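You operate a simulated robot arm through the tools that you are given. There is no shell and no other tool. Be economical: measure what you need, move in short steps, check, and stop when the job is done.

The job below is to be done with a simulated robot arm. You get a single attempt, and the scene is never put back.

JOB
Crank film round both white boxes on the large green table's turntable.
Fine: red lever to FREE, raise the roll for the upper box and leave it up, red lever back to LOCK at the end. Where these are worked on the way, their far stop is far enough and under half their travel is too little: red lever.
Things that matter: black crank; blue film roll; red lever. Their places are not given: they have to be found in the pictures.

It is judged by the outcome, as a careful person would: the job done as asked, and still so three seconds after it is handed in. It fails if anything else is knocked over, pushed out of place, dropped, spilled or broken.

ROBOT AND FRAMES
A 7-joint arm with a fingered hand, fixed in place. Base frame: the origin is at the foot of the arm, x ahead of it, y to its left, z up; the work surface is at about z = 0.5. Units: m, degrees, N and s.
With the tool pointing down near the work surface it reaches from about 0.1 to 0.6 m from the base axis. Its first joint turns from -115.0 to 115.0 degrees. Payload 3.1 kg.
The TCP is the grasp point between the finger pads, 0.022 m short of the fingertips. In the tool frame z runs along the fingers and y along their closing line. The gripper opens to 0.112 m. The gripper's body begins 0.06 m behind the TCP. The gripper is a hand of 3 fingers: y runs from the thumb to the fingers, the wrist lies at [0, 0, -0.218] in the tool frame.
Orientation is told as [roll, pitch, yaw] about the base's x, y, z axes, in that order, counted from this pose: with the fingers straight down and closing along the base's y, the tool's x points along the base's -x, its y along +y and its z along -z.

CONTROLS
- The arm moves only by the tool nudge_tool. Its argument "deltas" is text: rows parted by semicolons, each of 6 numbers parted by spaces: the shift along the base's x, y, z in m, then the turn, a rotation vector about the base's x, y, z in degrees. In form: dx dy dz ax ay az; .... A call has 1 to 12 rows; each row shifts and turns the commanded pose from where the row before left it. A row lasts 0.2 s, in which the tool goes at most 0.05 m and 8.6 degrees; a call with a longer step from one row to the next is refused whole. A pose out of reach is approached as far as the arm can. The call stops where the force on the tool passes 50 N (or 10 N more than at its start, if that is more) or the arm is blocked; 0.2 s more then pass. In this call time passes only in rows, and 0.2 s behind the last. It gives the time, the measured TCP pose, the force on the tool (base axes), the opening and the grip force at its end, in the units of the frame above (readings bear some noise), with the torque about the TCP (base axes, N m) and any sound that the robot's microphone picked up.
- Cameras (640 x 400 px; columns grow to the right, rows downward): "scene" is fixed at [0.0515, -0.6505, 1.1193]; the picture's right is [0.84, -0.55, 0.00], its down [-0.19, -0.30, -0.93] and it looks along [0.51, 0.78, -0.36] (base axes); focal length 360 px, centre (320, 200). "wrist" rides on the gripper at [0.066, 0.003, -0.08] in the tool frame; the picture's right is [-0.05, 1.00, 0.00], its down [-0.77, -0.04, -0.64] and it looks along [-0.64, -0.03, 0.77] (tool axes); focal length 275 px, centre (320, 200).
- grab_frame(camera): a new picture of that camera. The clock stands still meanwhile.
- raise_lower(by): slides the trunk up (or, below 0, down) by that many m; the arm rides with it, the base frame stays. It gives what a move gives, with no picture.
- set_fingers(finger1, finger2, thumb_bend): sets how far each is bent, from 0 (flat) to 1 (curled in); at 0.3 the hand is open as for a grip, at 0.7 the pads meet at the TCP. One left out holds its place. A second passes; each finger stops where it meets its share of the squeeze, and holds until it gets a number again. It is the only way to open and close the hand. It gives what a move gives, with no picture; readings hold the bend of each and the force on the fingers (four entries, about 0 where the hand has none), thumb and palm.
- probe_pixels(camera, pixels): for up to 12 pixels [column, row] of the newest picture of that camera ("zoom" is the newest enlarged one), the place [x, y, z] in the base frame of the surface seen there, good to about 0.002 m. The clock stands still meanwhile.
- inspect(camera, box): a new picture of the part [left, top, right, bottom] of that camera's present view, enlarged. The clock stands still meanwhile.
- sign_off(): hands the job in; it is judged then, once.

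Go step by step. Measure first, check grasps and placings, and put right what went wrong. The budget is 80 turns and 46 pictures, counting those below and the enlarged ones. Unless the task says otherwise, let go and move clear before handing in, and close with one line.

The tools are called after "Emit:" by a JSON object that holds its "op" and its "data". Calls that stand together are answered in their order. nudge_tool: Moves the arm, as the interface text tells. Its arguments: {"type":"object","properties":{"deltas":{"type":"string"}},"required":["deltas"]} The other tools are called the same way: raise_lower (by) slides the trunk up or down; set_fingers (finger1, finger2, thumb_bend) moves the fingers one by one; grab_frame (camera) takes a picture; probe_pixels (camera, pixels) gives the place of the surface under pixels of a picture; inspect (camera, box) takes an enlarged picture of a part of a camera's view; sign_off () hands the job in.

At the start:

```text
time: 0.0
position: [0.4084, 0.0961, 1.0239]
ee_rot: [0.0, -0.1, 0.1]
force: [1.8, -0.1, 1.2]
moment: [0.03, 0.0, 0.02]
finger_gap: 0.1119
finger_force: 0.1
shape: jaw
bend: [0.3, 0.3, 0.3]
finger forces: [0.0, 0.1, 0.0, 0.0, 0.1, 0.1]
trunk travel left (down, up): [-0.575, 0.415]
```

scene: 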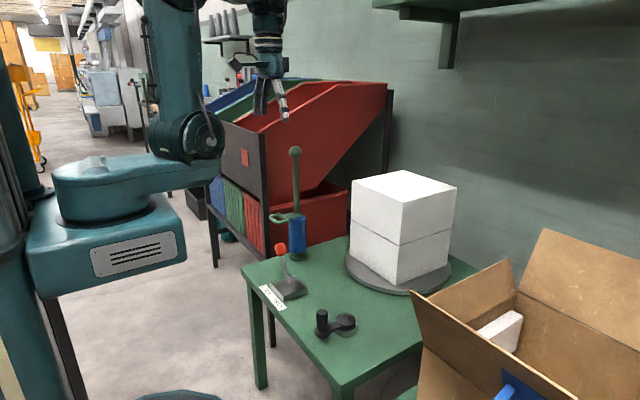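
wrist: 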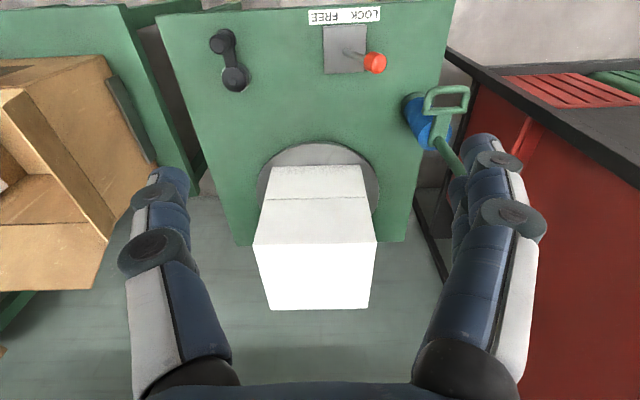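

The scene shows the table with the red lever (~283,265), the crank (~335,325), the blue roll (~298,235) and the turntable with two stacked boxes. I'll enlarge these and measure.

Emit:
{"op": "inspect", "data": {"camera": "scene", "box": [230, 140, 390, 350]}}

Emit:
{"op": "inspect", "data": {"camera": "wrist", "box": [180, 0, 500, 200]}}

Emit:
{"op": "probe_pixels", "data": {"camera": "scene", "pixels": [[281, 248], [288, 288], [322, 316], [345, 321], [298, 237], [295, 152], [273, 217], [300, 215], [400, 185], [400, 240], [310, 300], [271, 297]]}}

Emit:
{"op": "probe_pixels", "data": {"camera": "wrist", "pixels": [[221, 38], [236, 76], [374, 63], [345, 50], [318, 16], [365, 14], [412, 120], [445, 90], [464, 100], [430, 112], [360, 165], [280, 170]]}}

```text
1.90 times, centred on (310, 245) of scene
```

zoom: 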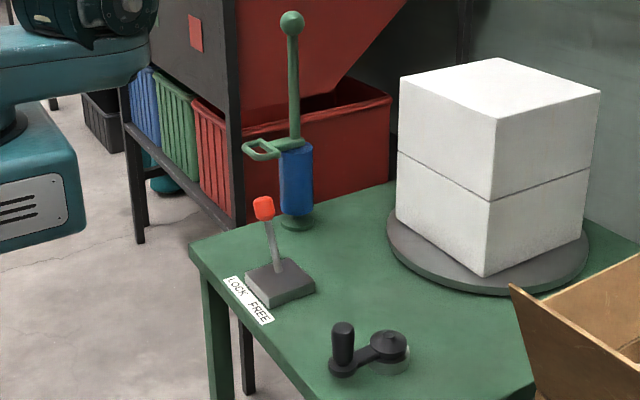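

```text
2.00 times, centred on (340, 100) of wrist
```

zoom: 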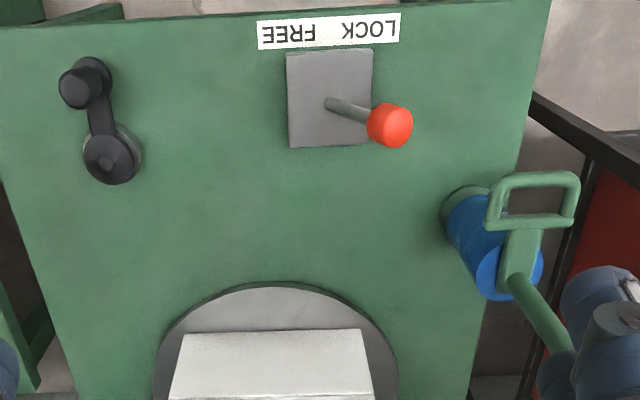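

```text
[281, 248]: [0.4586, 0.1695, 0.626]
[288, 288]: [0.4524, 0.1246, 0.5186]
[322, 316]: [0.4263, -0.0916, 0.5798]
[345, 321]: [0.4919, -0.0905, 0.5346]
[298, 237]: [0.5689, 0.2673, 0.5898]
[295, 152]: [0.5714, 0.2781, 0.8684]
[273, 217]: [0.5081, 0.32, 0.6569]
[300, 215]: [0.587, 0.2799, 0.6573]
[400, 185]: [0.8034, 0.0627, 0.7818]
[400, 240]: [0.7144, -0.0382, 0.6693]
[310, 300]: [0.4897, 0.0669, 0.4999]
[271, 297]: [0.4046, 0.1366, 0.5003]
```

```text
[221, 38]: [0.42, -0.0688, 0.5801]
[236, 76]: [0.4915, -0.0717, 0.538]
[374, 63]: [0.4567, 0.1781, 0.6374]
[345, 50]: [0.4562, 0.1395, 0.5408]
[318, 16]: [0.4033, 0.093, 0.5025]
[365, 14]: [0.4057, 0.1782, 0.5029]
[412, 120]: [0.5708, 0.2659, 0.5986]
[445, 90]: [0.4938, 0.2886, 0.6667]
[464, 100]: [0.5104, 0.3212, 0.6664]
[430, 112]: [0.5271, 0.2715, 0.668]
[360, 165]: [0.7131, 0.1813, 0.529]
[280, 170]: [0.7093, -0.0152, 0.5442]
```

The lever knob is at about (0.457, 0.178, 0.63), leaning to LOCK (+y), with its pivot near y 0.13. FREE is towards -y. I'll come down above the knob with the hand straddling it.

Emit:
{"op": "nudge_tool", "data": {"deltas": "0.006 0.010 -0.04 0 0 0;0.006 0.010 -0.04 0 0 0;0.006 0.010 -0.04 0 0 0;0.006 0.010 -0.04 0 0 0;0.006 0.010 -0.04 0 0 0;0.006 0.010 -0.04 0 0 0;0.006 0.010 -0.04 0 0 0;0.006 0.010 -0.04 0 0 0"}}

Emit:
{"op": "grab_frame", "data": {"camera": "wrist"}}

Emit:
{"op": "grab_frame", "data": {"camera": "scene"}}

```text
time: 1.8
position: [0.4591, 0.1752, 0.7028]
ee_rot: [0.0, 0.0, 0.1]
force: [0.3, 0.5, -0.7]
moment: [-0.03, -0.01, -0.01]
finger_gap: 0.1119
finger_force: 0.1
shape: jaw
bend: [0.3, 0.3, 0.3]
finger forces: [0.0, 0.1, 0.0, 0.1, 0.1, 0.1]
trunk travel left (down, up): [-0.575, 0.415]
```

```text
41 pictures are left
```

wrist: 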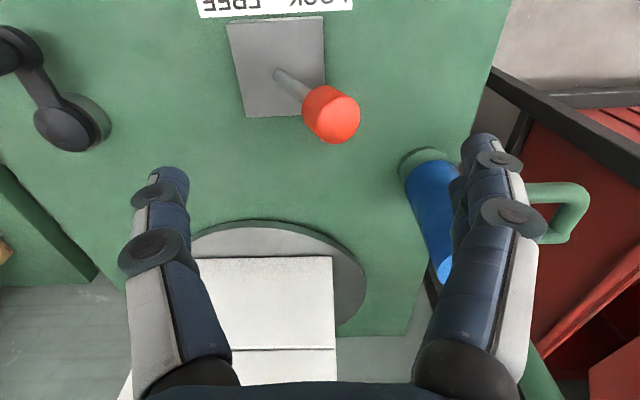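

```text
40 pictures are left
```

scene: 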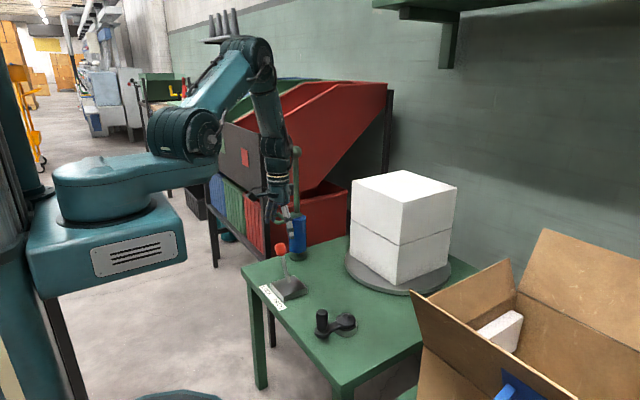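

Clear above the knob; I'll narrow the hand a little to stay away from the roll's handle, and lower.

Emit:
{"op": "set_fingers", "data": {"finger1": 0.42, "finger2": 0.42, "thumb_bend": 0.42}}

Emit:
{"op": "nudge_tool", "data": {"deltas": "-0.001 0 -0.02 0 0 0;-0.001 0 -0.02 0 0 0;0 0 -0.02 0 0 0;0 0 -0.018 0 0 0"}}

Emit:
{"op": "grab_frame", "data": {"camera": "wrist"}}

```text
time: 2.8
position: [0.4579, 0.1758, 0.7039]
ee_rot: [0.0, 0.0, 0.0]
force: [0.1, 0.1, 0.0]
moment: [0.0, 0.05, 0.0]
finger_gap: 0.0786
finger_force: 0.1
shape: fingers
bend: [0.42, 0.42, 0.42]
finger forces: [0.0, 0.0, 0.0, 0.1, 0.0, 0.0]
trunk travel left (down, up): [-0.575, 0.415]
```

```text
time: 3.8
position: [0.4562, 0.1753, 0.6248]
ee_rot: [0.0, 0.0, 0.0]
force: [-0.1, 0.1, 0.1]
moment: [0.01, 0.04, 0.02]
finger_gap: 0.0785
finger_force: 0.0
shape: fingers
bend: [0.42, 0.42, 0.42]
finger forces: [0.0, 0.1, 0.0, 0.1, 0.0, 0.0]
trunk travel left (down, up): [-0.575, 0.415]
```

```text
39 pictures are left
```

wrist: 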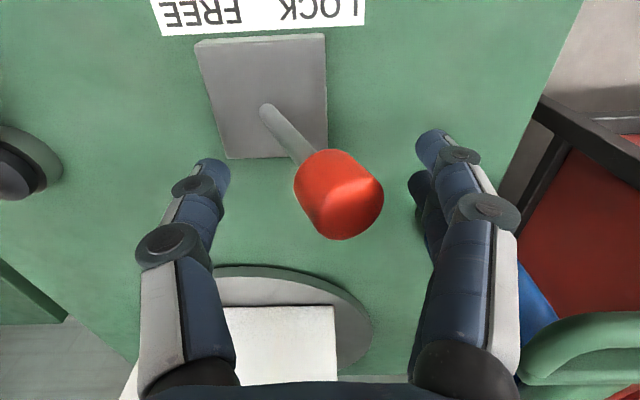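

The knob is between thumb and fingers. Closing to pinch it.

Emit:
{"op": "set_fingers", "data": {"finger1": 0.6, "finger2": 0.6, "thumb_bend": 0.6}}

Emit:
{"op": "grab_frame", "data": {"camera": "wrist"}}

```text
time: 4.8
position: [0.4562, 0.1756, 0.6254]
ee_rot: [-0.1, 0.0, 0.0]
force: [0.2, 0.8, -0.3]
moment: [-0.01, 0.02, 0.0]
finger_gap: 0.0274
finger_force: 0.6
shape: fingers
bend: [0.6, 0.59, 0.6]
finger forces: [0.1, 0.7, 0.0, 0.1, 0.0, 0.0]
trunk travel left (down, up): [-0.575, 0.415]
```

```text
38 pictures are left
```

wrist: 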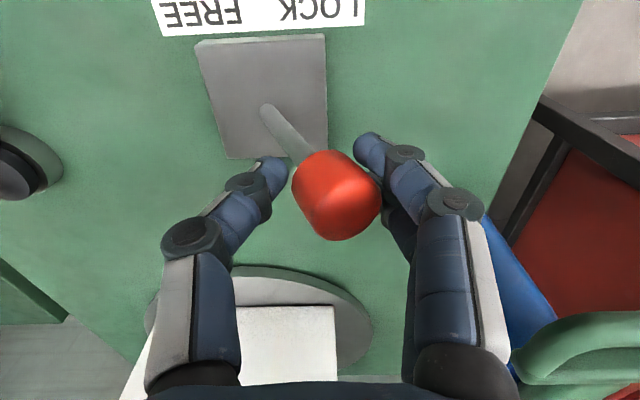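

The fingers touch the knob's +y side. I'll sweep it towards FREE (-y).

Emit:
{"op": "nudge_tool", "data": {"deltas": "0 -0.012 0.003 0 0 0;0 -0.012 0.003 0 0 0;0 -0.012 0.002 0 0 0;0 -0.012 0 0 0 0;0 -0.012 -0.001 0 0 0;0 -0.012 -0.002 0 0 0;0 -0.012 -0.003 0 0 0;0 -0.012 -0.003 0 0 0"}}

Emit:
{"op": "grab_frame", "data": {"camera": "wrist"}}

```text
time: 6.6
position: [0.4553, 0.0807, 0.6256]
ee_rot: [0.0, -0.2, 0.1]
force: [1.2, 11.7, 3.5]
moment: [0.31, -0.01, 0.03]
finger_gap: 0.0347
finger_force: 5.8
shape: fingers
bend: [0.56, 0.52, 0.6]
finger forces: [4.0, 7.1, 0.0, 0.0, 0.1, 0.0]
trunk travel left (down, up): [-0.575, 0.415]
```

```text
37 pictures are left
```

wrist: 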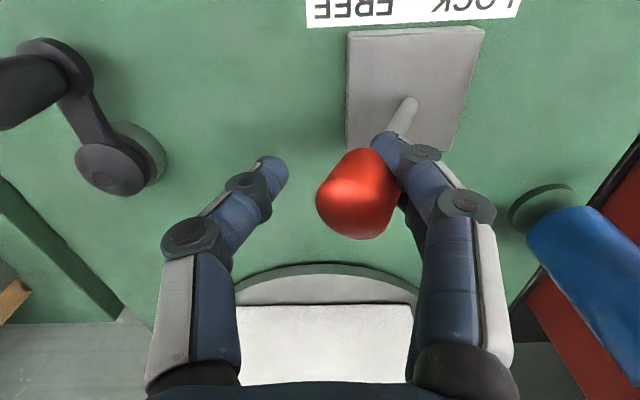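

The lever now leans to FREE with 12 N resistance. One more small push to make sure it is at its stop.

Emit:
{"op": "nudge_tool", "data": {"deltas": "0 -0.008 -0.003 0 0 0;0 -0.008 -0.003 0 0 0"}}

Emit:
{"op": "inspect", "data": {"camera": "scene", "box": [230, 180, 390, 350]}}

```text
time: 7.2
position: [0.4555, 0.0661, 0.62]
ee_rot: [-0.2, -0.1, 0.2]
force: [-2.5, 29.4, 9.3]
moment: [0.58, 0.02, 0.19]
finger_gap: 0.0467
finger_force: 14.3
shape: fingers
bend: [0.51, 0.47, 0.6]
finger forces: [11.4, 16.9, 0.1, 0.1, 0.0, 0.0]
trunk travel left (down, up): [-0.575, 0.415]
```

```text
2.35 times, centred on (310, 265) of scene
```

zoom: 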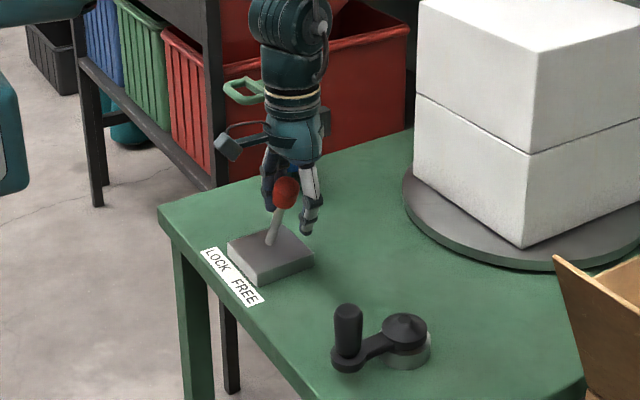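

The lever is hard at its FREE stop. I'll back off, open, rise and move over the crank handle.

Emit:
{"op": "nudge_tool", "data": {"deltas": "0 0.008 0.002 0 0 0;0 0.008 0.003 0 0 0"}}

Emit:
{"op": "set_fingers", "data": {"finger1": 0.42, "finger2": 0.42, "thumb_bend": 0.42}}

Emit:
{"op": "nudge_tool", "data": {"deltas": "0 0.003 0.03 0 0 0;0 0 0.03 0 0 0;0 0 0.03 0 0 0;-0.008 -0.04 0 0 0 0;-0.008 -0.04 0 0 0 0;-0.008 -0.04 0 0 0 0;-0.008 -0.04 0 0 0 0"}}

Emit:
{"op": "grab_frame", "data": {"camera": "wrist"}}

```text
time: 7.8
position: [0.4543, 0.0791, 0.6229]
ee_rot: [-0.1, 0.2, -0.2]
force: [-2.8, 10.2, -7.1]
moment: [-0.07, -0.03, 0.1]
finger_gap: 0.0338
finger_force: 7.9
shape: fingers
bend: [0.55, 0.49, 0.6]
finger forces: [7.8, 8.0, 0.0, 0.1, 0.0, 0.1]
trunk travel left (down, up): [-0.575, 0.415]
```

```text
time: 8.8
position: [0.4563, 0.079, 0.623]
ee_rot: [0.0, -0.1, 0.0]
force: [0.1, -0.2, -0.5]
moment: [-0.01, -0.02, -0.02]
finger_gap: 0.0776
finger_force: 0.0
shape: fingers
bend: [0.42, 0.42, 0.42]
finger forces: [0.0, 0.0, 0.0, 0.0, 0.0, 0.0]
trunk travel left (down, up): [-0.575, 0.415]
```

```text
time: 10.4
position: [0.423, -0.0795, 0.714]
ee_rot: [0.0, 0.0, 0.1]
force: [-0.1, 0.1, -0.5]
moment: [0.01, -0.02, 0.02]
finger_gap: 0.0775
finger_force: 0.0
shape: fingers
bend: [0.42, 0.42, 0.42]
finger forces: [0.0, 0.1, 0.1, 0.0, 0.1, 0.1]
trunk travel left (down, up): [-0.575, 0.415]
```

```text
35 pictures are left
```

wrist: 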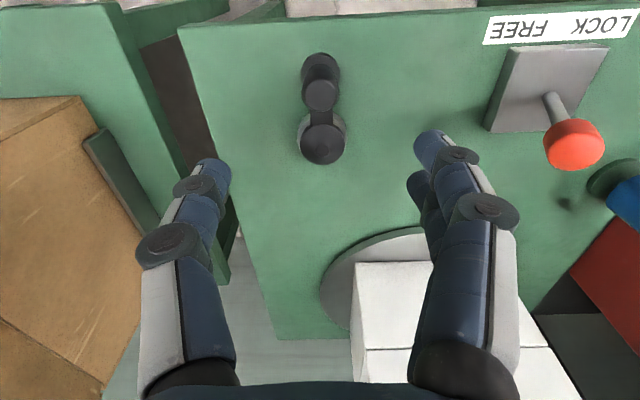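

I'll check the lever's rest place and the crank's exact geometry by probing.

Emit:
{"op": "probe_pixels", "data": {"camera": "wrist", "pixels": [[573, 135], [553, 100], [320, 93], [321, 70], [323, 147], [308, 95], [333, 95], [323, 122], [311, 160], [340, 125], [575, 160]]}}

Emit:
{"op": "inspect", "data": {"camera": "scene", "box": [240, 220, 400, 360]}}

```text
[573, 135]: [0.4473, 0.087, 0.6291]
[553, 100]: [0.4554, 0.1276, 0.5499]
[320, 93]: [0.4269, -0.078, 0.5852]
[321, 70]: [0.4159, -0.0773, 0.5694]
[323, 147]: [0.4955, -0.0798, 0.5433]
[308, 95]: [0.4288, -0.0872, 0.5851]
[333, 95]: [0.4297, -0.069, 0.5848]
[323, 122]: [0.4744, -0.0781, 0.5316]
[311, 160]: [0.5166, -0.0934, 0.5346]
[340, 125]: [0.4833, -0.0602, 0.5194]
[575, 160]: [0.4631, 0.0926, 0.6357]
```

```text
2.86 times, centred on (320, 290) of scene
```

zoom: 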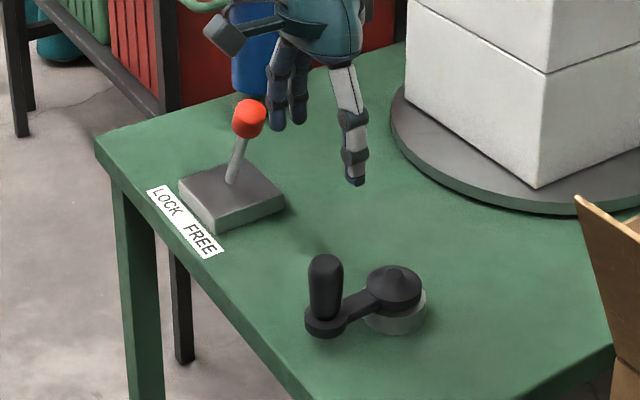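

The lever rests at its FREE stop (knob y≈0.088). The crank hub is at about (0.496, -0.079), and the handle at (0.424, -0.078) with its top at z 0.585. I'll lower over the handle and close.

Emit:
{"op": "nudge_tool", "data": {"deltas": "0.001 0.001 -0.035 0 0 0;0 0 -0.035 0 0 0;0 0 -0.035 0 0 0;0 0 -0.035 0 0 0"}}

Emit:
{"op": "set_fingers", "data": {"finger1": 0.66, "finger2": 0.66, "thumb_bend": 0.66}}

Emit:
{"op": "grab_frame", "data": {"camera": "wrist"}}

```text
time: 11.4
position: [0.4252, -0.0753, 0.5739]
ee_rot: [0.0, 0.0, 0.0]
force: [0.2, -0.2, 0.6]
moment: [-0.03, -0.02, 0.0]
finger_gap: 0.0778
finger_force: 0.1
shape: fingers
bend: [0.42, 0.42, 0.42]
finger forces: [0.0, 0.0, 0.1, 0.1, 0.1, 0.0]
trunk travel left (down, up): [-0.575, 0.415]
```

```text
time: 12.4
position: [0.424, -0.0763, 0.5742]
ee_rot: [0.0, 0.0, 0.0]
force: [-1.1, -0.9, -2.4]
moment: [0.02, 0.04, 0.01]
finger_gap: 0.0187
finger_force: 4.2
shape: fingers
bend: [0.66, 0.63, 0.63]
finger forces: [0.4, 3.0, 0.1, 0.0, 4.1, 0.0]
trunk travel left (down, up): [-0.575, 0.415]
```

```text
33 pictures are left
```

wrist: 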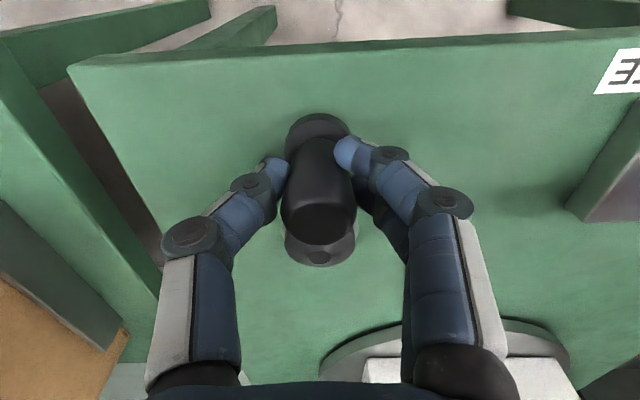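

The handle is held by thumb and two fingers. I'll firm the grip slightly and try a quarter turn counter-clockwise.

Emit:
{"op": "set_fingers", "data": {"finger1": 0.72, "finger2": 0.72, "thumb_bend": 0.7}}

Emit:
{"op": "nudge_tool", "data": {"deltas": "0.0025 -0.0186 0 0 0 0;0.0071 -0.0174 0 0 0 0;0.0115 -0.0149 0 0 0 0;0.0149 -0.0115 0 0 0 0;0.0174 -0.0071 0 0 0 0;0.0186 -0.0025 0 0 0 0"}}

Emit:
{"op": "grab_frame", "data": {"camera": "scene"}}

```text
time: 13.4
position: [0.4248, -0.0766, 0.5741]
ee_rot: [0.0, 0.1, 0.0]
force: [-2.7, 1.3, -6.3]
moment: [0.02, 0.03, -0.03]
finger_gap: 0.0163
finger_force: 8.9
shape: fingers
bend: [0.69, 0.65, 0.64]
finger forces: [3.6, 6.4, 0.0, 0.0, 8.7, 0.0]
trunk travel left (down, up): [-0.575, 0.415]
```

```text
time: 14.8
position: [0.4975, -0.1485, 0.5743]
ee_rot: [0.0, -0.1, 0.0]
force: [-0.5, 1.0, 0.3]
moment: [-0.01, 0.05, 0.01]
finger_gap: 0.0005
finger_force: 0.0
shape: fingers
bend: [0.72, 0.72, 0.7]
finger forces: [0.0, 0.1, 0.1, 0.0, 0.0, 0.1]
trunk travel left (down, up): [-0.575, 0.415]
```

```text
32 pictures are left
```

scene: 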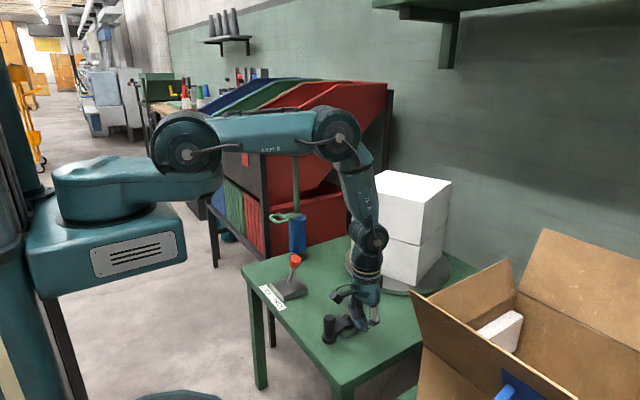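

The grip slipped off part way, though the turntable did turn. I'll rise and look at where the crank is.

Emit:
{"op": "nudge_tool", "data": {"deltas": "0 0 0.035 0 0 0;0 0 0.035 0 0 0;-0.03 0.02 0.02 0 0 0;-0.03 0.02 0.02 0 0 0"}}

Emit:
{"op": "set_fingers", "data": {"finger1": 0.42, "finger2": 0.42, "thumb_bend": 0.42}}

Emit:
{"op": "grab_frame", "data": {"camera": "wrist"}}

Emit:
{"op": "inspect", "data": {"camera": "scene", "box": [270, 150, 470, 350]}}

```text
time: 15.8
position: [0.4377, -0.1091, 0.6852]
ee_rot: [0.0, 0.0, 0.0]
force: [0.0, 0.4, -0.2]
moment: [-0.04, -0.03, -0.01]
finger_gap: 0.0001
finger_force: 0.1
shape: fingers
bend: [0.72, 0.72, 0.7]
finger forces: [0.0, 0.1, 0.1, 0.0, 0.1, 0.1]
trunk travel left (down, up): [-0.575, 0.415]
```

```text
time: 16.8
position: [0.4379, -0.1072, 0.684]
ee_rot: [0.0, 0.0, 0.0]
force: [-0.8, -1.0, -0.1]
moment: [-0.02, -0.01, 0.02]
finger_gap: 0.0771
finger_force: 0.0
shape: fingers
bend: [0.42, 0.42, 0.42]
finger forces: [0.0, 0.0, 0.0, 0.1, 0.0, 0.0]
trunk travel left (down, up): [-0.575, 0.415]
```

```text
31 pictures are left
```

wrist: 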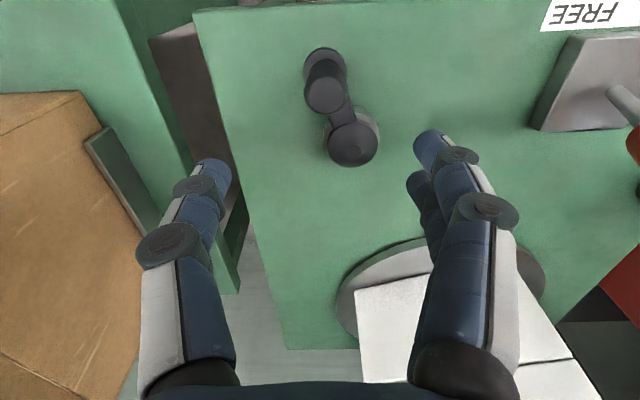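

```text
2.00 times, centred on (370, 250) of scene
```

zoom: 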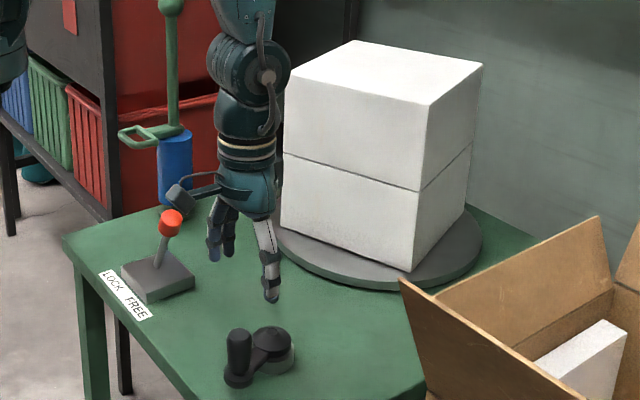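

The crank turned about 20° and the boxes followed. I'll measure the handle, hub, and finger spacing.

Emit:
{"op": "probe_pixels", "data": {"camera": "wrist", "pixels": [[326, 95], [352, 145], [312, 95], [341, 95], [328, 152], [377, 152], [430, 145], [412, 182], [420, 200], [216, 175]]}}

Emit:
{"op": "probe_pixels", "data": {"camera": "zoom", "pixels": [[238, 338], [271, 337], [215, 250], [230, 250], [271, 298], [410, 268], [285, 230], [468, 205]]}}

```text
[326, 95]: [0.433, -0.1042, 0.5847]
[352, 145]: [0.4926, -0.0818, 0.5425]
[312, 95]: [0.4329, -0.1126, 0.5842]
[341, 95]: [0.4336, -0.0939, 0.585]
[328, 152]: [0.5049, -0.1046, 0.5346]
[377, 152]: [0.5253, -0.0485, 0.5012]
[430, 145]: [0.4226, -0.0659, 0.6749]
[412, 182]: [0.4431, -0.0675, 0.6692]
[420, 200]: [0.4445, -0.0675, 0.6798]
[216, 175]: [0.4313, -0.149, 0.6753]
```

```text
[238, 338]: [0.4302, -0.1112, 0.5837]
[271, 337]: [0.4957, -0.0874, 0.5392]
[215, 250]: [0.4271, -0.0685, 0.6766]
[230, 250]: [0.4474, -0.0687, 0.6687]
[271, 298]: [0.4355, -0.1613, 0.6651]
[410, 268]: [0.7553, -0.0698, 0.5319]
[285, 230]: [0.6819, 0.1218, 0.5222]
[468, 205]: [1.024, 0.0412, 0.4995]
```

The handle is at (0.431, -0.103), hub (0.496, -0.080), so radius ≈ 0.07 and angle ≈ 200°. I'll regrasp lower and much harder.

Emit:
{"op": "nudge_tool", "data": {"deltas": "-0.007 0.004 -0.03 0 0 0;0 0 -0.03 0 0 0;0 0 -0.03 0 0 0;0 0 -0.03 0 0 0"}}

Emit:
{"op": "set_fingers", "data": {"finger1": 0.85, "finger2": 0.85, "thumb_bend": 0.85}}

Emit:
{"op": "grab_frame", "data": {"camera": "wrist"}}

```text
time: 17.8
position: [0.4308, -0.1037, 0.5638]
ee_rot: [0.0, 0.0, 0.0]
force: [0.6, 0.3, -0.1]
moment: [0.01, -0.01, 0.04]
finger_gap: 0.0772
finger_force: 0.1
shape: fingers
bend: [0.42, 0.42, 0.42]
finger forces: [0.0, 0.1, 0.0, 0.0, 0.0, 0.0]
trunk travel left (down, up): [-0.575, 0.415]
```

```text
time: 18.8
position: [0.4292, -0.1045, 0.564]
ee_rot: [0.0, 0.3, 0.0]
force: [-5.0, -1.2, -16.1]
moment: [-0.05, 0.05, 0.02]
finger_gap: 0.0131
finger_force: 22.9
shape: fingers
bend: [0.72, 0.66, 0.66]
finger forces: [11.1, 12.3, 0.1, 0.0, 22.6, 0.0]
trunk travel left (down, up): [-0.575, 0.415]
```

```text
29 pictures are left
```

wrist: 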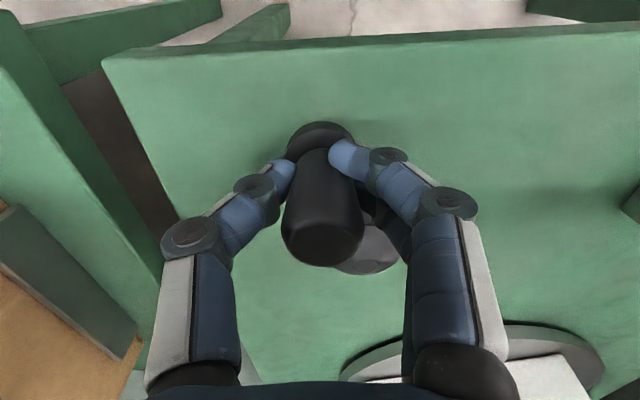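

Grip is now 23 N. I'll try about 75° of arc in fixed orientation.

Emit:
{"op": "nudge_tool", "data": {"deltas": "0.0085 -0.0163 0 0 0 0;0.0124 -0.0136 0 0 0 0;0.0155 -0.0099 0 0 0 0;0.0176 -0.0055 0 0 0 0;0.0183 -0.0008 0 0 0 0"}}

Emit:
{"op": "grab_frame", "data": {"camera": "wrist"}}

```text
time: 20.0
position: [0.5026, -0.1507, 0.5648]
ee_rot: [0.0, -0.1, 0.0]
force: [0.4, -0.2, -0.1]
moment: [-0.02, -0.02, 0.0]
finger_gap: 0.0
finger_force: 0.0
shape: fingers
bend: [0.76, 0.73, 0.84]
finger forces: [0.1, 0.0, 0.0, 0.0, 0.0, 0.0]
trunk travel left (down, up): [-0.575, 0.415]
```

```text
28 pictures are left
```

wrist: 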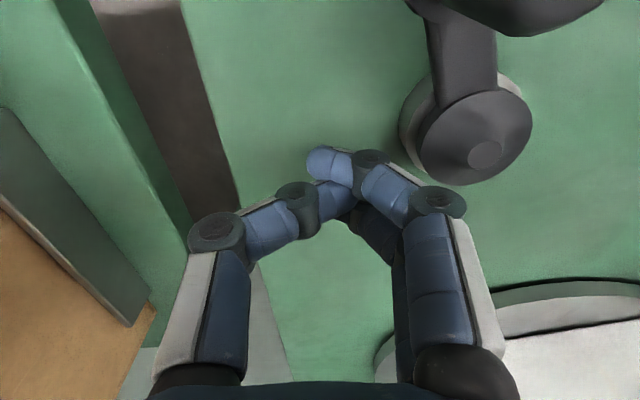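

The handle squeezes out sideways, so gripping isn't suitable. Instead I'll use the closed fingers as a peg that follows behind the handle round its circle. I'll probe the hub first.

Emit:
{"op": "probe_pixels", "data": {"camera": "wrist", "pixels": [[485, 153], [425, 140], [530, 130], [475, 183], [465, 60], [505, 15], [325, 160], [300, 200]]}}

Emit:
{"op": "inspect", "data": {"camera": "scene", "box": [270, 150, 470, 350]}}

```text
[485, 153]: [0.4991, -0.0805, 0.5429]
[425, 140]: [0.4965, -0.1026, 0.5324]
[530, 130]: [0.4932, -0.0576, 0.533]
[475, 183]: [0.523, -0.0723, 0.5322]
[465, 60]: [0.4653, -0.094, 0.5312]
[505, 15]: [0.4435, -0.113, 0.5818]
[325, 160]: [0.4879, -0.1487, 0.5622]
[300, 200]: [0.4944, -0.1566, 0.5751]
```

```text
2.00 times, centred on (370, 250) of scene
```

zoom: 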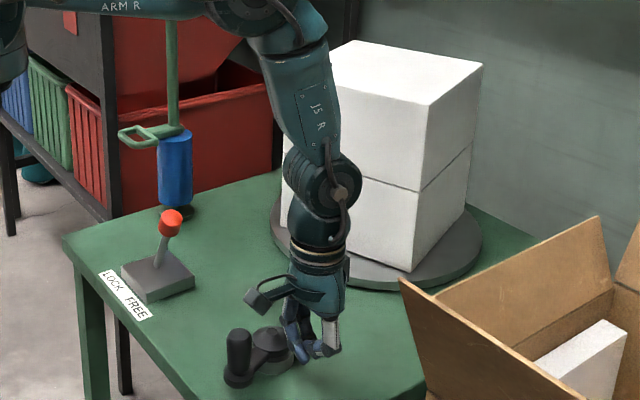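

The handle is still near 202°, hub (0.497, -0.080). With fingers closed I'll go round counter-clockwise from behind and push it along.

Emit:
{"op": "set_fingers", "data": {"finger1": 0.71, "finger2": 0.71, "thumb_bend": 0.71}}

Emit:
{"op": "nudge_tool", "data": {"deltas": "0.0350 0.0120 0 0 0 0;0.0240 0.0286 0 0 0 0;0.0064 0.0367 0 0 0 0;-0.0127 0.0350 0 0 0 0;-0.0286 0.0240 0 0 0 0;-0.0367 0.0064 0 0 0 0;-0.0350 -0.0127 0 0 0 0;-0.0240 -0.0286 0 0 0 0;-0.0064 -0.0367 0 0 0 0;0.0127 -0.0350 0 0 0 0"}}

Emit:
{"op": "inspect", "data": {"camera": "scene", "box": [270, 150, 470, 350]}}

```text
time: 21.0
position: [0.502, -0.1507, 0.5646]
ee_rot: [0.0, 0.0, 0.0]
force: [0.0, 0.5, -0.4]
moment: [-0.02, 0.04, 0.0]
finger_gap: 0.0001
finger_force: 0.1
shape: fingers
bend: [0.71, 0.71, 0.71]
finger forces: [0.0, 0.0, 0.1, 0.1, 0.1, 0.0]
trunk travel left (down, up): [-0.575, 0.415]
```

```text
time: 23.0
position: [0.4193, -0.0669, 0.5671]
ee_rot: [0.0, 0.9, 0.7]
force: [-22.1, 15.4, 20.5]
moment: [-0.83, -0.56, -0.47]
finger_gap: 0.0
finger_force: 15.7
shape: fingers
bend: [0.7, 0.7, 0.73]
finger forces: [0.0, 0.0, 0.0, 0.0, 31.3, 0.0]
trunk travel left (down, up): [-0.575, 0.415]
stopped in row 9: the force on the tool passed its limit at 62 N (the readings are from after the stop); the commanded pose is now the measured one
```

```text
2.00 times, centred on (370, 250) of scene
```

zoom: 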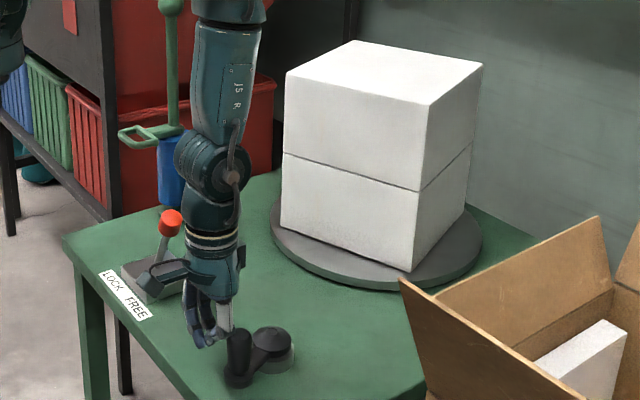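

Fast contact tripped the force limit against the handle. I'll push slowly along the tangent to see whether it yields in this direction.

Emit:
{"op": "nudge_tool", "data": {"deltas": "-0.002 -0.004 0 0 0 0;0.002 -0.006 0 0 0 0;0.003 -0.007 0 0 0 0;0.003 -0.007 0 0 0 0"}}

Emit:
{"op": "grab_frame", "data": {"camera": "wrist"}}

```text
time: 23.8
position: [0.4142, -0.0828, 0.5644]
ee_rot: [0.2, 2.2, 0.6]
force: [-27.6, 3.6, 16.1]
moment: [-0.34, -0.39, -0.5]
finger_gap: 0.0
finger_force: 15.0
shape: fingers
bend: [0.71, 0.71, 0.76]
finger forces: [0.0, 0.1, 0.1, 0.1, 30.0, 0.0]
trunk travel left (down, up): [-0.575, 0.415]
stopped in row 3: the force on the tool passed its limit at 61 N (the readings are from after the stop); the commanded pose is now the measured one
```

```text
25 pictures are left
```

wrist: 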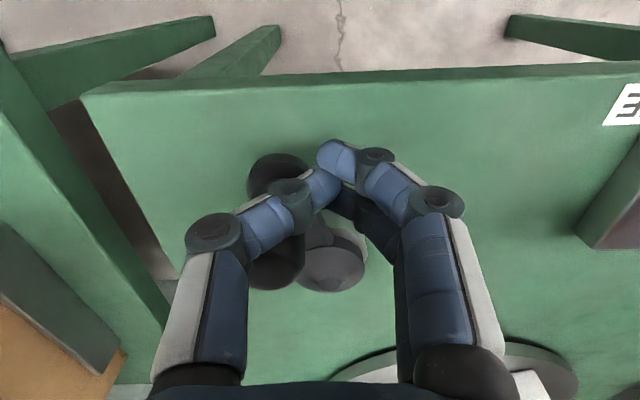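

The handle doesn't yield counter-clockwise beyond ~203°, even at about 30 N, so I'll try clockwise: rise, straddle the handle, and push +y with the thumb's inner face.

Emit:
{"op": "nudge_tool", "data": {"deltas": "-0.003 0.015 0.005 0 -2 0;0 0.01 0.03 0 0 0;0 0 0.04 0 0 0;0 0 0.04 0 0 0;0.010 -0.02 0 0 0 0;0.010 -0.02 0 0 0 0"}}

Emit:
{"op": "set_fingers", "data": {"finger1": 0.45, "finger2": 0.45, "thumb_bend": 0.45}}

Emit:
{"op": "grab_frame", "data": {"camera": "wrist"}}

```text
time: 25.2
position: [0.4322, -0.0941, 0.6791]
ee_rot: [-0.3, -0.5, 0.8]
force: [0.7, 0.3, -0.2]
moment: [0.02, -0.01, 0.03]
finger_gap: 0.0
finger_force: 0.1
shape: fingers
bend: [0.71, 0.71, 0.71]
finger forces: [0.0, 0.0, 0.1, 0.1, 0.0, 0.0]
out of reach, approached as far as the arm can: row 6
trunk travel left (down, up): [-0.575, 0.415]
```

```text
time: 26.2
position: [0.4324, -0.0929, 0.6789]
ee_rot: [-0.2, -0.5, 0.9]
force: [0.4, -0.9, -0.4]
moment: [-0.01, 0.02, -0.01]
finger_gap: 0.0689
finger_force: 0.0
shape: fingers
bend: [0.45, 0.45, 0.45]
finger forces: [0.0, 0.0, 0.0, 0.0, 0.0, 0.0]
trunk travel left (down, up): [-0.575, 0.415]
```

```text
24 pictures are left
```

wrist: 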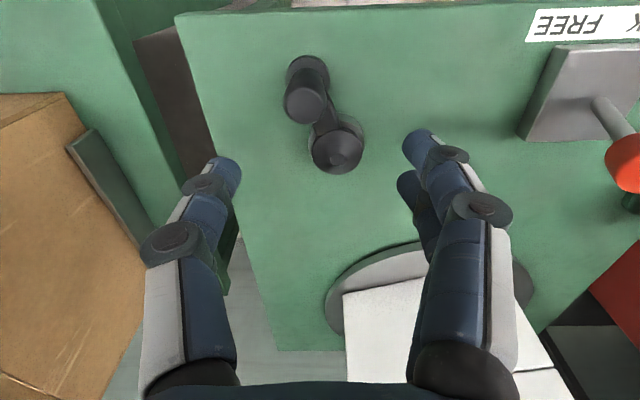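

The hand is above the handle again. I'll measure the handle and hub once more.

Emit:
{"op": "probe_pixels", "data": {"camera": "wrist", "pixels": [[304, 105], [289, 105], [320, 105], [341, 152], [345, 295], [560, 365], [620, 150], [605, 110]]}}

```text
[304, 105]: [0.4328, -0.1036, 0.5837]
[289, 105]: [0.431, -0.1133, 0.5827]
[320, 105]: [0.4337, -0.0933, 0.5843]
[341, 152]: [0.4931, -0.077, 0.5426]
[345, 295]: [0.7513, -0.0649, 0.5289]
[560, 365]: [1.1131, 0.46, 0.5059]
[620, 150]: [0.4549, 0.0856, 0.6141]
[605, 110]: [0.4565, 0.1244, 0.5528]
```

Handle still at 201°: counter-clockwise appears to be at a stop. I'll lower, straddling it, and push clockwise gently.

Emit:
{"op": "nudge_tool", "data": {"deltas": "0 -0.006 -0.03 0 0 -0.5;0 0 -0.03 0 0 0;0 0 -0.03 0 0 0;0 0 -0.02 0 0 0"}}

Emit:
{"op": "nudge_tool", "data": {"deltas": "-0.001 0.01 0 0 0 0;-0.002 0.01 0 0 0 0;-0.003 0.01 0 0 0 0;-0.002 0.01 0 0 0 0;-0.001 0.01 0 0 0 0;0 0.01 0 0 0 0"}}

Emit:
{"op": "grab_frame", "data": {"camera": "wrist"}}

```text
time: 27.2
position: [0.4331, -0.0983, 0.5686]
ee_rot: [0.1, -0.5, 0.3]
force: [0.0, 0.2, -0.4]
moment: [0.02, -0.02, 0.04]
finger_gap: 0.0686
finger_force: 0.0
shape: fingers
bend: [0.45, 0.45, 0.45]
finger forces: [0.0, 0.1, 0.0, 0.0, 0.0, 0.0]
trunk travel left (down, up): [-0.575, 0.415]
```

```text
time: 28.6
position: [0.4242, -0.0387, 0.5688]
ee_rot: [0.1, -0.5, 0.3]
force: [-0.6, 0.0, 1.1]
moment: [0.0, 0.02, -0.02]
finger_gap: 0.0694
finger_force: 0.1
shape: fingers
bend: [0.45, 0.45, 0.45]
finger forces: [0.1, 0.0, 0.0, 0.1, 0.0, 0.1]
trunk travel left (down, up): [-0.575, 0.415]
```

```text
23 pictures are left
```

wrist: 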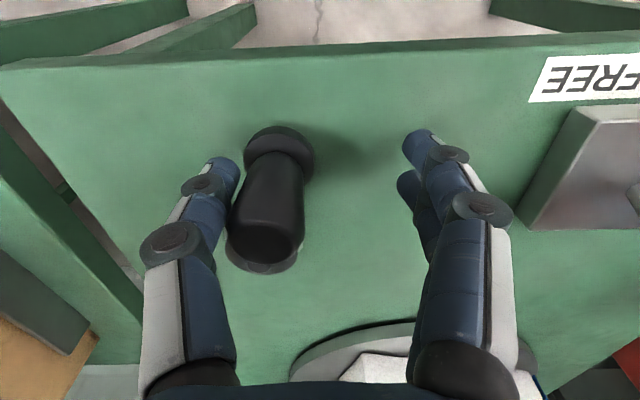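

Clockwise it turns freely with almost no force. I'll locate the handle and re-grip it lightly for circular motion.

Emit:
{"op": "probe_pixels", "data": {"camera": "wrist", "pixels": [[265, 240], [237, 225], [300, 225], [268, 255]]}}

```text
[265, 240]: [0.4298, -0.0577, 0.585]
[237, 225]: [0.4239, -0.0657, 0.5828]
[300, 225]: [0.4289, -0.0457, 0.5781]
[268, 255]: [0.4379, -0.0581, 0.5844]
```

Handle at θ≈161°. I'll center on it, grip, and turn clockwise 160°.

Emit:
{"op": "nudge_tool", "data": {"deltas": "0.003 -0.009 0 0 0 0;0.003 -0.009 0 0 0 0"}}

Emit:
{"op": "set_fingers", "data": {"finger1": 0.68, "finger2": 0.68, "thumb_bend": 0.68}}

Emit:
{"op": "nudge_tool", "data": {"deltas": "0.0119 0.0216 0 0 0 0;0.0186 0.0162 0 0 0 0;0.0231 0.0088 0 0 0 0;0.0246 0.0004 0 0 0 0;0.0233 -0.0080 0 0 0 0;0.0192 -0.0155 0 0 0 0;0.0127 -0.0212 0 0 0 0;0.0047 -0.0242 0 0 0 0"}}

Emit:
{"op": "grab_frame", "data": {"camera": "scene"}}

```text
time: 29.2
position: [0.4306, -0.0566, 0.5682]
ee_rot: [0.2, -0.6, 0.3]
force: [-0.1, 0.0, -0.2]
moment: [0.02, 0.01, 0.05]
finger_gap: 0.0693
finger_force: 0.0
shape: fingers
bend: [0.45, 0.45, 0.45]
finger forces: [0.0, 0.0, 0.1, 0.0, 0.0, 0.0]
trunk travel left (down, up): [-0.575, 0.415]
```

```text
time: 30.2
position: [0.4307, -0.0557, 0.5693]
ee_rot: [0.1, -0.4, 0.3]
force: [0.0, -1.5, -2.4]
moment: [0.0, -0.04, -0.02]
finger_gap: 0.0187
finger_force: 5.8
shape: fingers
bend: [0.66, 0.63, 0.64]
finger forces: [1.6, 3.6, 0.0, 0.1, 6.2, 0.0]
trunk travel left (down, up): [-0.575, 0.415]
```

```text
time: 32.0
position: [0.568, -0.0803, 0.5681]
ee_rot: [0.2, -0.5, 0.3]
force: [-4.6, -0.5, -2.7]
moment: [-0.02, 0.1, -0.03]
finger_gap: 0.0191
finger_force: 6.0
shape: fingers
bend: [0.65, 0.64, 0.64]
finger forces: [3.5, 2.9, 0.1, 0.0, 6.7, 0.1]
trunk travel left (down, up): [-0.575, 0.415]
```

```text
22 pictures are left
```

scene: 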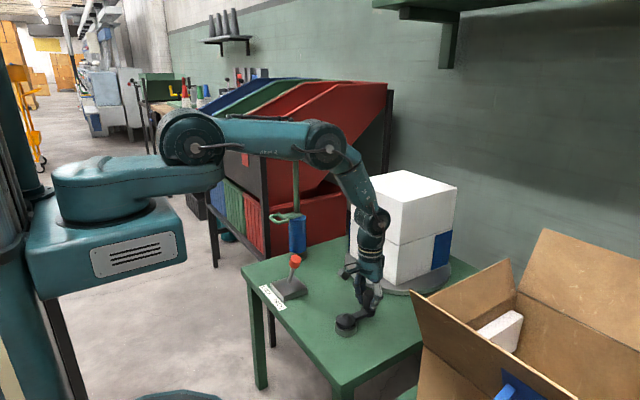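

It works: blue film has appeared on the lower box (~440,250). I'll continue one full clockwise turn.

Emit:
{"op": "nudge_tool", "data": {"deltas": "-0.0098 -0.0354 0 0 0 0;-0.0254 -0.0262 0 0 0 0;-0.0351 -0.0101 0 0 0 0;-0.0354 0.0088 0 0 0 0;-0.0262 0.0254 0 0 0 0;-0.0101 0.0351 0 0 0 0;0.0088 0.0354 0 0 0 0;0.0254 0.0262 0 0 0 0;0.0351 0.0101 0 0 0 0;0.0354 -0.0088 0 0 0 0;0.0262 -0.0254 0 0 0 0;0.0101 -0.0351 0 0 0 0"}}

Emit:
{"op": "inspect", "data": {"camera": "scene", "box": [270, 150, 470, 350]}}

```text
time: 34.6
position: [0.5683, -0.0798, 0.5695]
ee_rot: [0.1, -0.5, 0.4]
force: [-0.7, 0.3, -0.5]
moment: [0.02, -0.05, -0.01]
finger_gap: 0.0071
finger_force: 0.1
shape: fingers
bend: [0.68, 0.68, 0.68]
finger forces: [0.1, 0.0, 0.1, 0.1, 0.0, 0.0]
trunk travel left (down, up): [-0.575, 0.415]
```

```text
2.00 times, centred on (370, 250) of scene
```

zoom: 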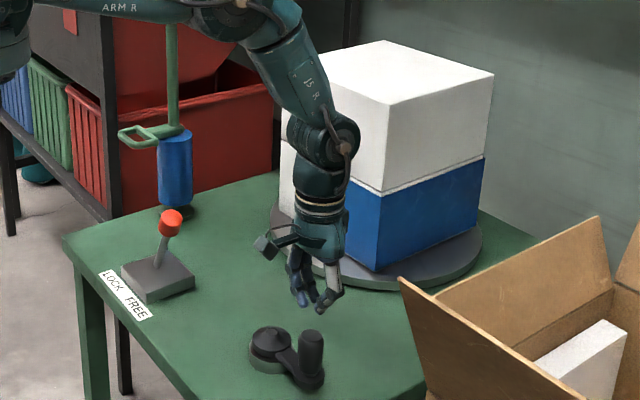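

The grip slipped in the fast part and the handle is now ~60° ahead of the closed hand in the clockwise sense. Since it's light clockwise, I'll push it from behind as a peg at lower speed.

Emit:
{"op": "nudge_tool", "data": {"deltas": "-0.0039 -0.0243 0 0 0 0;-0.0119 -0.0216 0 0 0 0;-0.0186 -0.0162 0 0 0 0;-0.0231 -0.0088 0 0 0 0;-0.0246 -0.0004 0 0 0 0;-0.0233 0.0080 0 0 0 0;-0.0192 0.0155 0 0 0 0;-0.0127 0.0212 0 0 0 0;-0.0047 0.0242 0 0 0 0;0.0039 0.0243 0 0 0 0;0.0119 0.0216 0 0 0 0;0.0186 0.0162 0 0 0 0"}}

Emit:
{"op": "inspect", "data": {"camera": "scene", "box": [270, 150, 470, 350]}}

```text
time: 37.2
position: [0.462, -0.0182, 0.5686]
ee_rot: [0.1, -0.7, 0.3]
force: [1.5, 0.1, 0.2]
moment: [-0.02, -0.05, 0.02]
finger_gap: 0.0129
finger_force: 4.5
shape: fingers
bend: [0.67, 0.62, 0.65]
finger forces: [0.4, 4.9, 0.0, 0.0, 3.9, 0.0]
trunk travel left (down, up): [-0.575, 0.415]
```

```text
2.00 times, centred on (370, 250) of scene
```

zoom: 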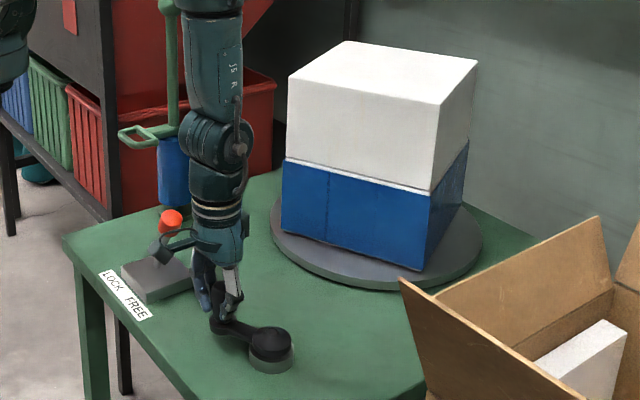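

The handle is back in the fingers, and the lower box looks wrapped on the visible faces (with a film seam at ~(325,200)). I'll make another turn to get overlap all round.

Emit:
{"op": "nudge_tool", "data": {"deltas": "0.0231 0.0088 0 0 0 0;0.0246 0.0004 0 0 0 0;0.0233 -0.0080 0 0 0 0;0.0192 -0.0155 0 0 0 0;0.0127 -0.0212 0 0 0 0;0.0047 -0.0242 0 0 0 0;-0.0039 -0.0243 0 0 0 0;-0.0119 -0.0216 0 0 0 0;-0.0186 -0.0162 0 0 0 0;-0.0231 -0.0088 0 0 0 0;-0.0246 -0.0004 0 0 0 0;-0.0233 0.0080 0 0 0 0"}}

Emit:
{"op": "inspect", "data": {"camera": "scene", "box": [270, 150, 470, 350]}}

```text
time: 39.8
position: [0.46, -0.143, 0.5688]
ee_rot: [0.1, -0.4, 0.3]
force: [-2.2, -1.0, -0.6]
moment: [-0.04, 0.02, 0.0]
finger_gap: 0.0153
finger_force: 5.9
shape: fingers
bend: [0.66, 0.62, 0.66]
finger forces: [2.4, 4.5, 0.1, 0.0, 5.8, 0.0]
trunk travel left (down, up): [-0.575, 0.415]
```

```text
2.00 times, centred on (370, 250) of scene
```

zoom: 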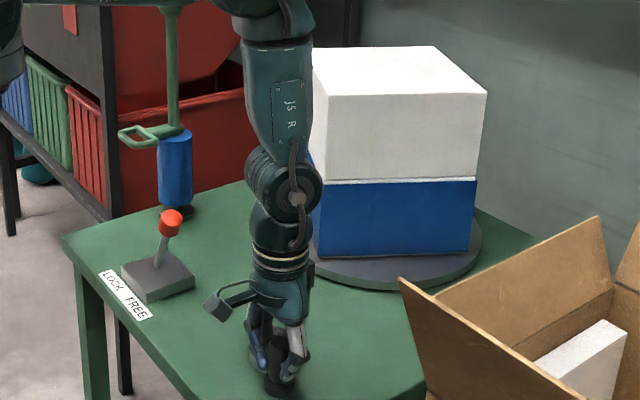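

The handle is holding and every face seen so far is covered. I'll finish to θ≈161°, then release and rise.

Emit:
{"op": "nudge_tool", "data": {"deltas": "-0.0192 0.0155 0 0 0 0;-0.0127 0.0212 0 0 0 0;-0.0047 0.0242 0 0 0 0;0.0039 0.0243 0 0 0 0"}}

Emit:
{"op": "set_fingers", "data": {"finger1": 0.42, "finger2": 0.42, "thumb_bend": 0.42}}

Emit:
{"op": "nudge_tool", "data": {"deltas": "0 0 0.04 0 0 0;0 0 0.04 0 0 0;0 0 0.04 0 0 0;0 0 0.04 0 0 0"}}

Emit:
{"op": "inspect", "data": {"camera": "scene", "box": [240, 140, 480, 350]}}

Emit:
{"op": "probe_pixels", "data": {"camera": "scene", "pixels": [[271, 218], [286, 213], [293, 221], [285, 222], [305, 216], [297, 222], [297, 252], [296, 195]]}}

```text
time: 40.8
position: [0.4289, -0.0575, 0.5692]
ee_rot: [0.1, -0.5, 0.3]
force: [0.1, -0.5, 0.2]
moment: [0.03, -0.01, -0.02]
finger_gap: 0.0072
finger_force: 0.1
shape: fingers
bend: [0.68, 0.68, 0.68]
finger forces: [0.1, 0.0, 0.1, 0.0, 0.1, 0.1]
trunk travel left (down, up): [-0.575, 0.415]
```

```text
time: 41.8
position: [0.4295, -0.0567, 0.5689]
ee_rot: [0.2, -0.5, 0.2]
force: [-0.4, 0.7, -0.1]
moment: [0.02, -0.02, 0.02]
finger_gap: 0.0773
finger_force: 0.0
shape: fingers
bend: [0.42, 0.42, 0.42]
finger forces: [0.0, 0.0, 0.0, 0.0, 0.1, 0.1]
trunk travel left (down, up): [-0.575, 0.415]
```

```text
time: 42.8
position: [0.4302, -0.0561, 0.7295]
ee_rot: [0.1, -0.5, 0.3]
force: [-0.4, 0.1, 0.5]
moment: [-0.03, 0.0, -0.01]
finger_gap: 0.0773
finger_force: 0.1
shape: fingers
bend: [0.42, 0.42, 0.42]
finger forces: [0.1, 0.0, 0.0, 0.0, 0.0, 0.0]
trunk travel left (down, up): [-0.575, 0.415]
```

```text
1.90 times, centred on (360, 245) of scene
```

zoom: 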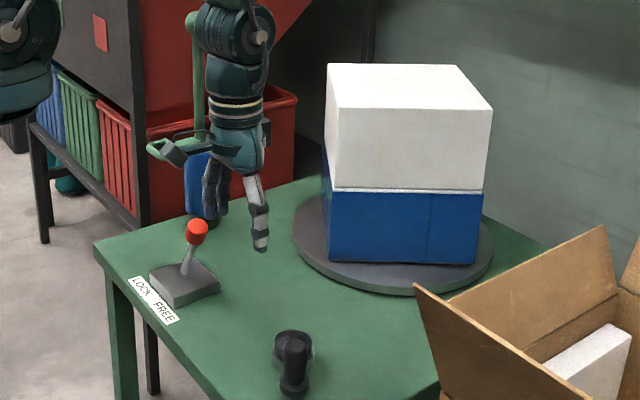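

```text
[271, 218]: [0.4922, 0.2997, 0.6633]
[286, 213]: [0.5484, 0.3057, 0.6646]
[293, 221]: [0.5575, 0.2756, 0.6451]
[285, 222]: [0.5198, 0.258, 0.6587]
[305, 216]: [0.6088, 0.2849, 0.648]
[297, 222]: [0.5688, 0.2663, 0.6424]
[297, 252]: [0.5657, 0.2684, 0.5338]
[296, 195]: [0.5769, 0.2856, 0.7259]
```

The lower box is now wrapped all round (film overlapping). Next is the roll's green loop handle near (0.50, 0.305, 0.66). I'll move above it, turning towards yaw ~63°, and look.

Emit:
{"op": "nudge_tool", "data": {"deltas": "0 0.035 0.02 0 0 8.5;0.003 0.035 0.02 0 0 8.5;0.004 0.035 0.02 0 0 8.5;0.005 0.035 0.02 0 0 8.5;0.007 0.035 0 0 0 8.5;0.008 0.035 0 0 0 8.5;0.008 0.035 0 0 0 8.5;0.008 0.035 0 0 0 3;0.007 0.035 0 0 0 0;0.005 0.030 0 0 0 0"}}

Emit:
{"op": "grab_frame", "data": {"camera": "wrist"}}

Emit:
{"op": "grab_frame", "data": {"camera": "scene"}}

```text
time: 45.0
position: [0.4839, 0.2895, 0.8082]
ee_rot: [0.1, -0.4, 62.8]
force: [0.2, -0.8, -0.4]
moment: [-0.02, 0.01, 0.02]
finger_gap: 0.0776
finger_force: 0.1
shape: fingers
bend: [0.42, 0.42, 0.42]
finger forces: [0.0, 0.1, 0.0, 0.0, 0.0, 0.0]
trunk travel left (down, up): [-0.575, 0.415]
```

```text
17 pictures are left
```

wrist: 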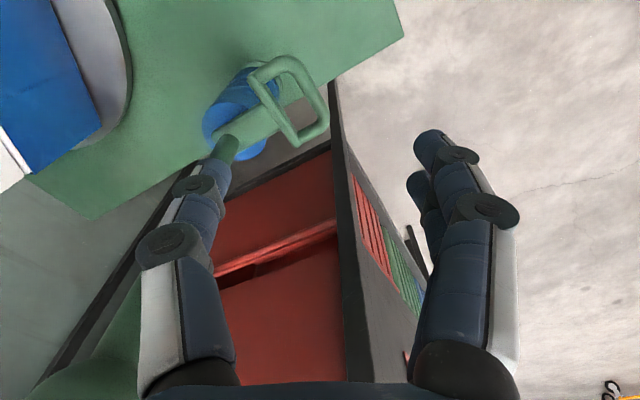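

```text
16 pictures are left
```

scene: 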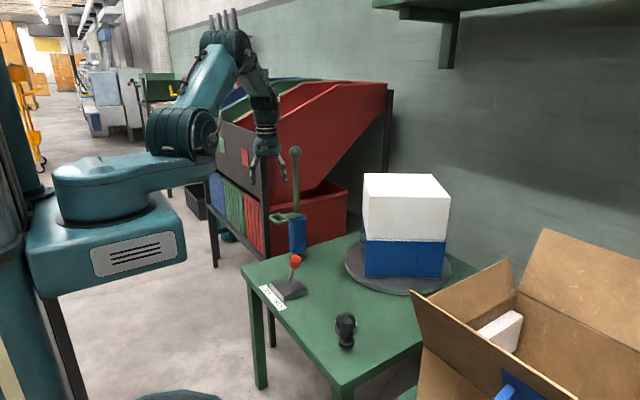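

The loop is in view at (255–325, 60–145). I'll measure its corners and the neighbouring rack.

Emit:
{"op": "probe_pixels", "data": {"camera": "wrist", "pixels": [[257, 75], [290, 63], [322, 120], [295, 142], [276, 112], [311, 92], [290, 100], [232, 140], [345, 150], [350, 250], [340, 180], [310, 230]]}}

Emit:
{"op": "inspect", "data": {"camera": "wrist", "box": [170, 30, 370, 200]}}

```text
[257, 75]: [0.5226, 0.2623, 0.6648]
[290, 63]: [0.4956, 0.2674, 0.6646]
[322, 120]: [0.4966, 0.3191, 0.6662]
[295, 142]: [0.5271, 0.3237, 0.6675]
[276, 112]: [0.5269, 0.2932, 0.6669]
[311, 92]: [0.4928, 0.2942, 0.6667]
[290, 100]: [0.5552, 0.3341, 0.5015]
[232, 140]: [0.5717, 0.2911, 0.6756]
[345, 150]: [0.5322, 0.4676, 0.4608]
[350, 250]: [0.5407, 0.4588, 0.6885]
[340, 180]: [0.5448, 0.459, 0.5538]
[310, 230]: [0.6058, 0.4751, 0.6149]
```

```text
2.35 times, centred on (270, 115) of wrist
```

zoom: 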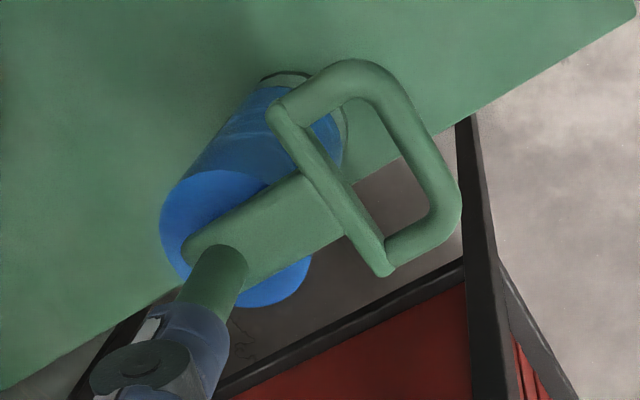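

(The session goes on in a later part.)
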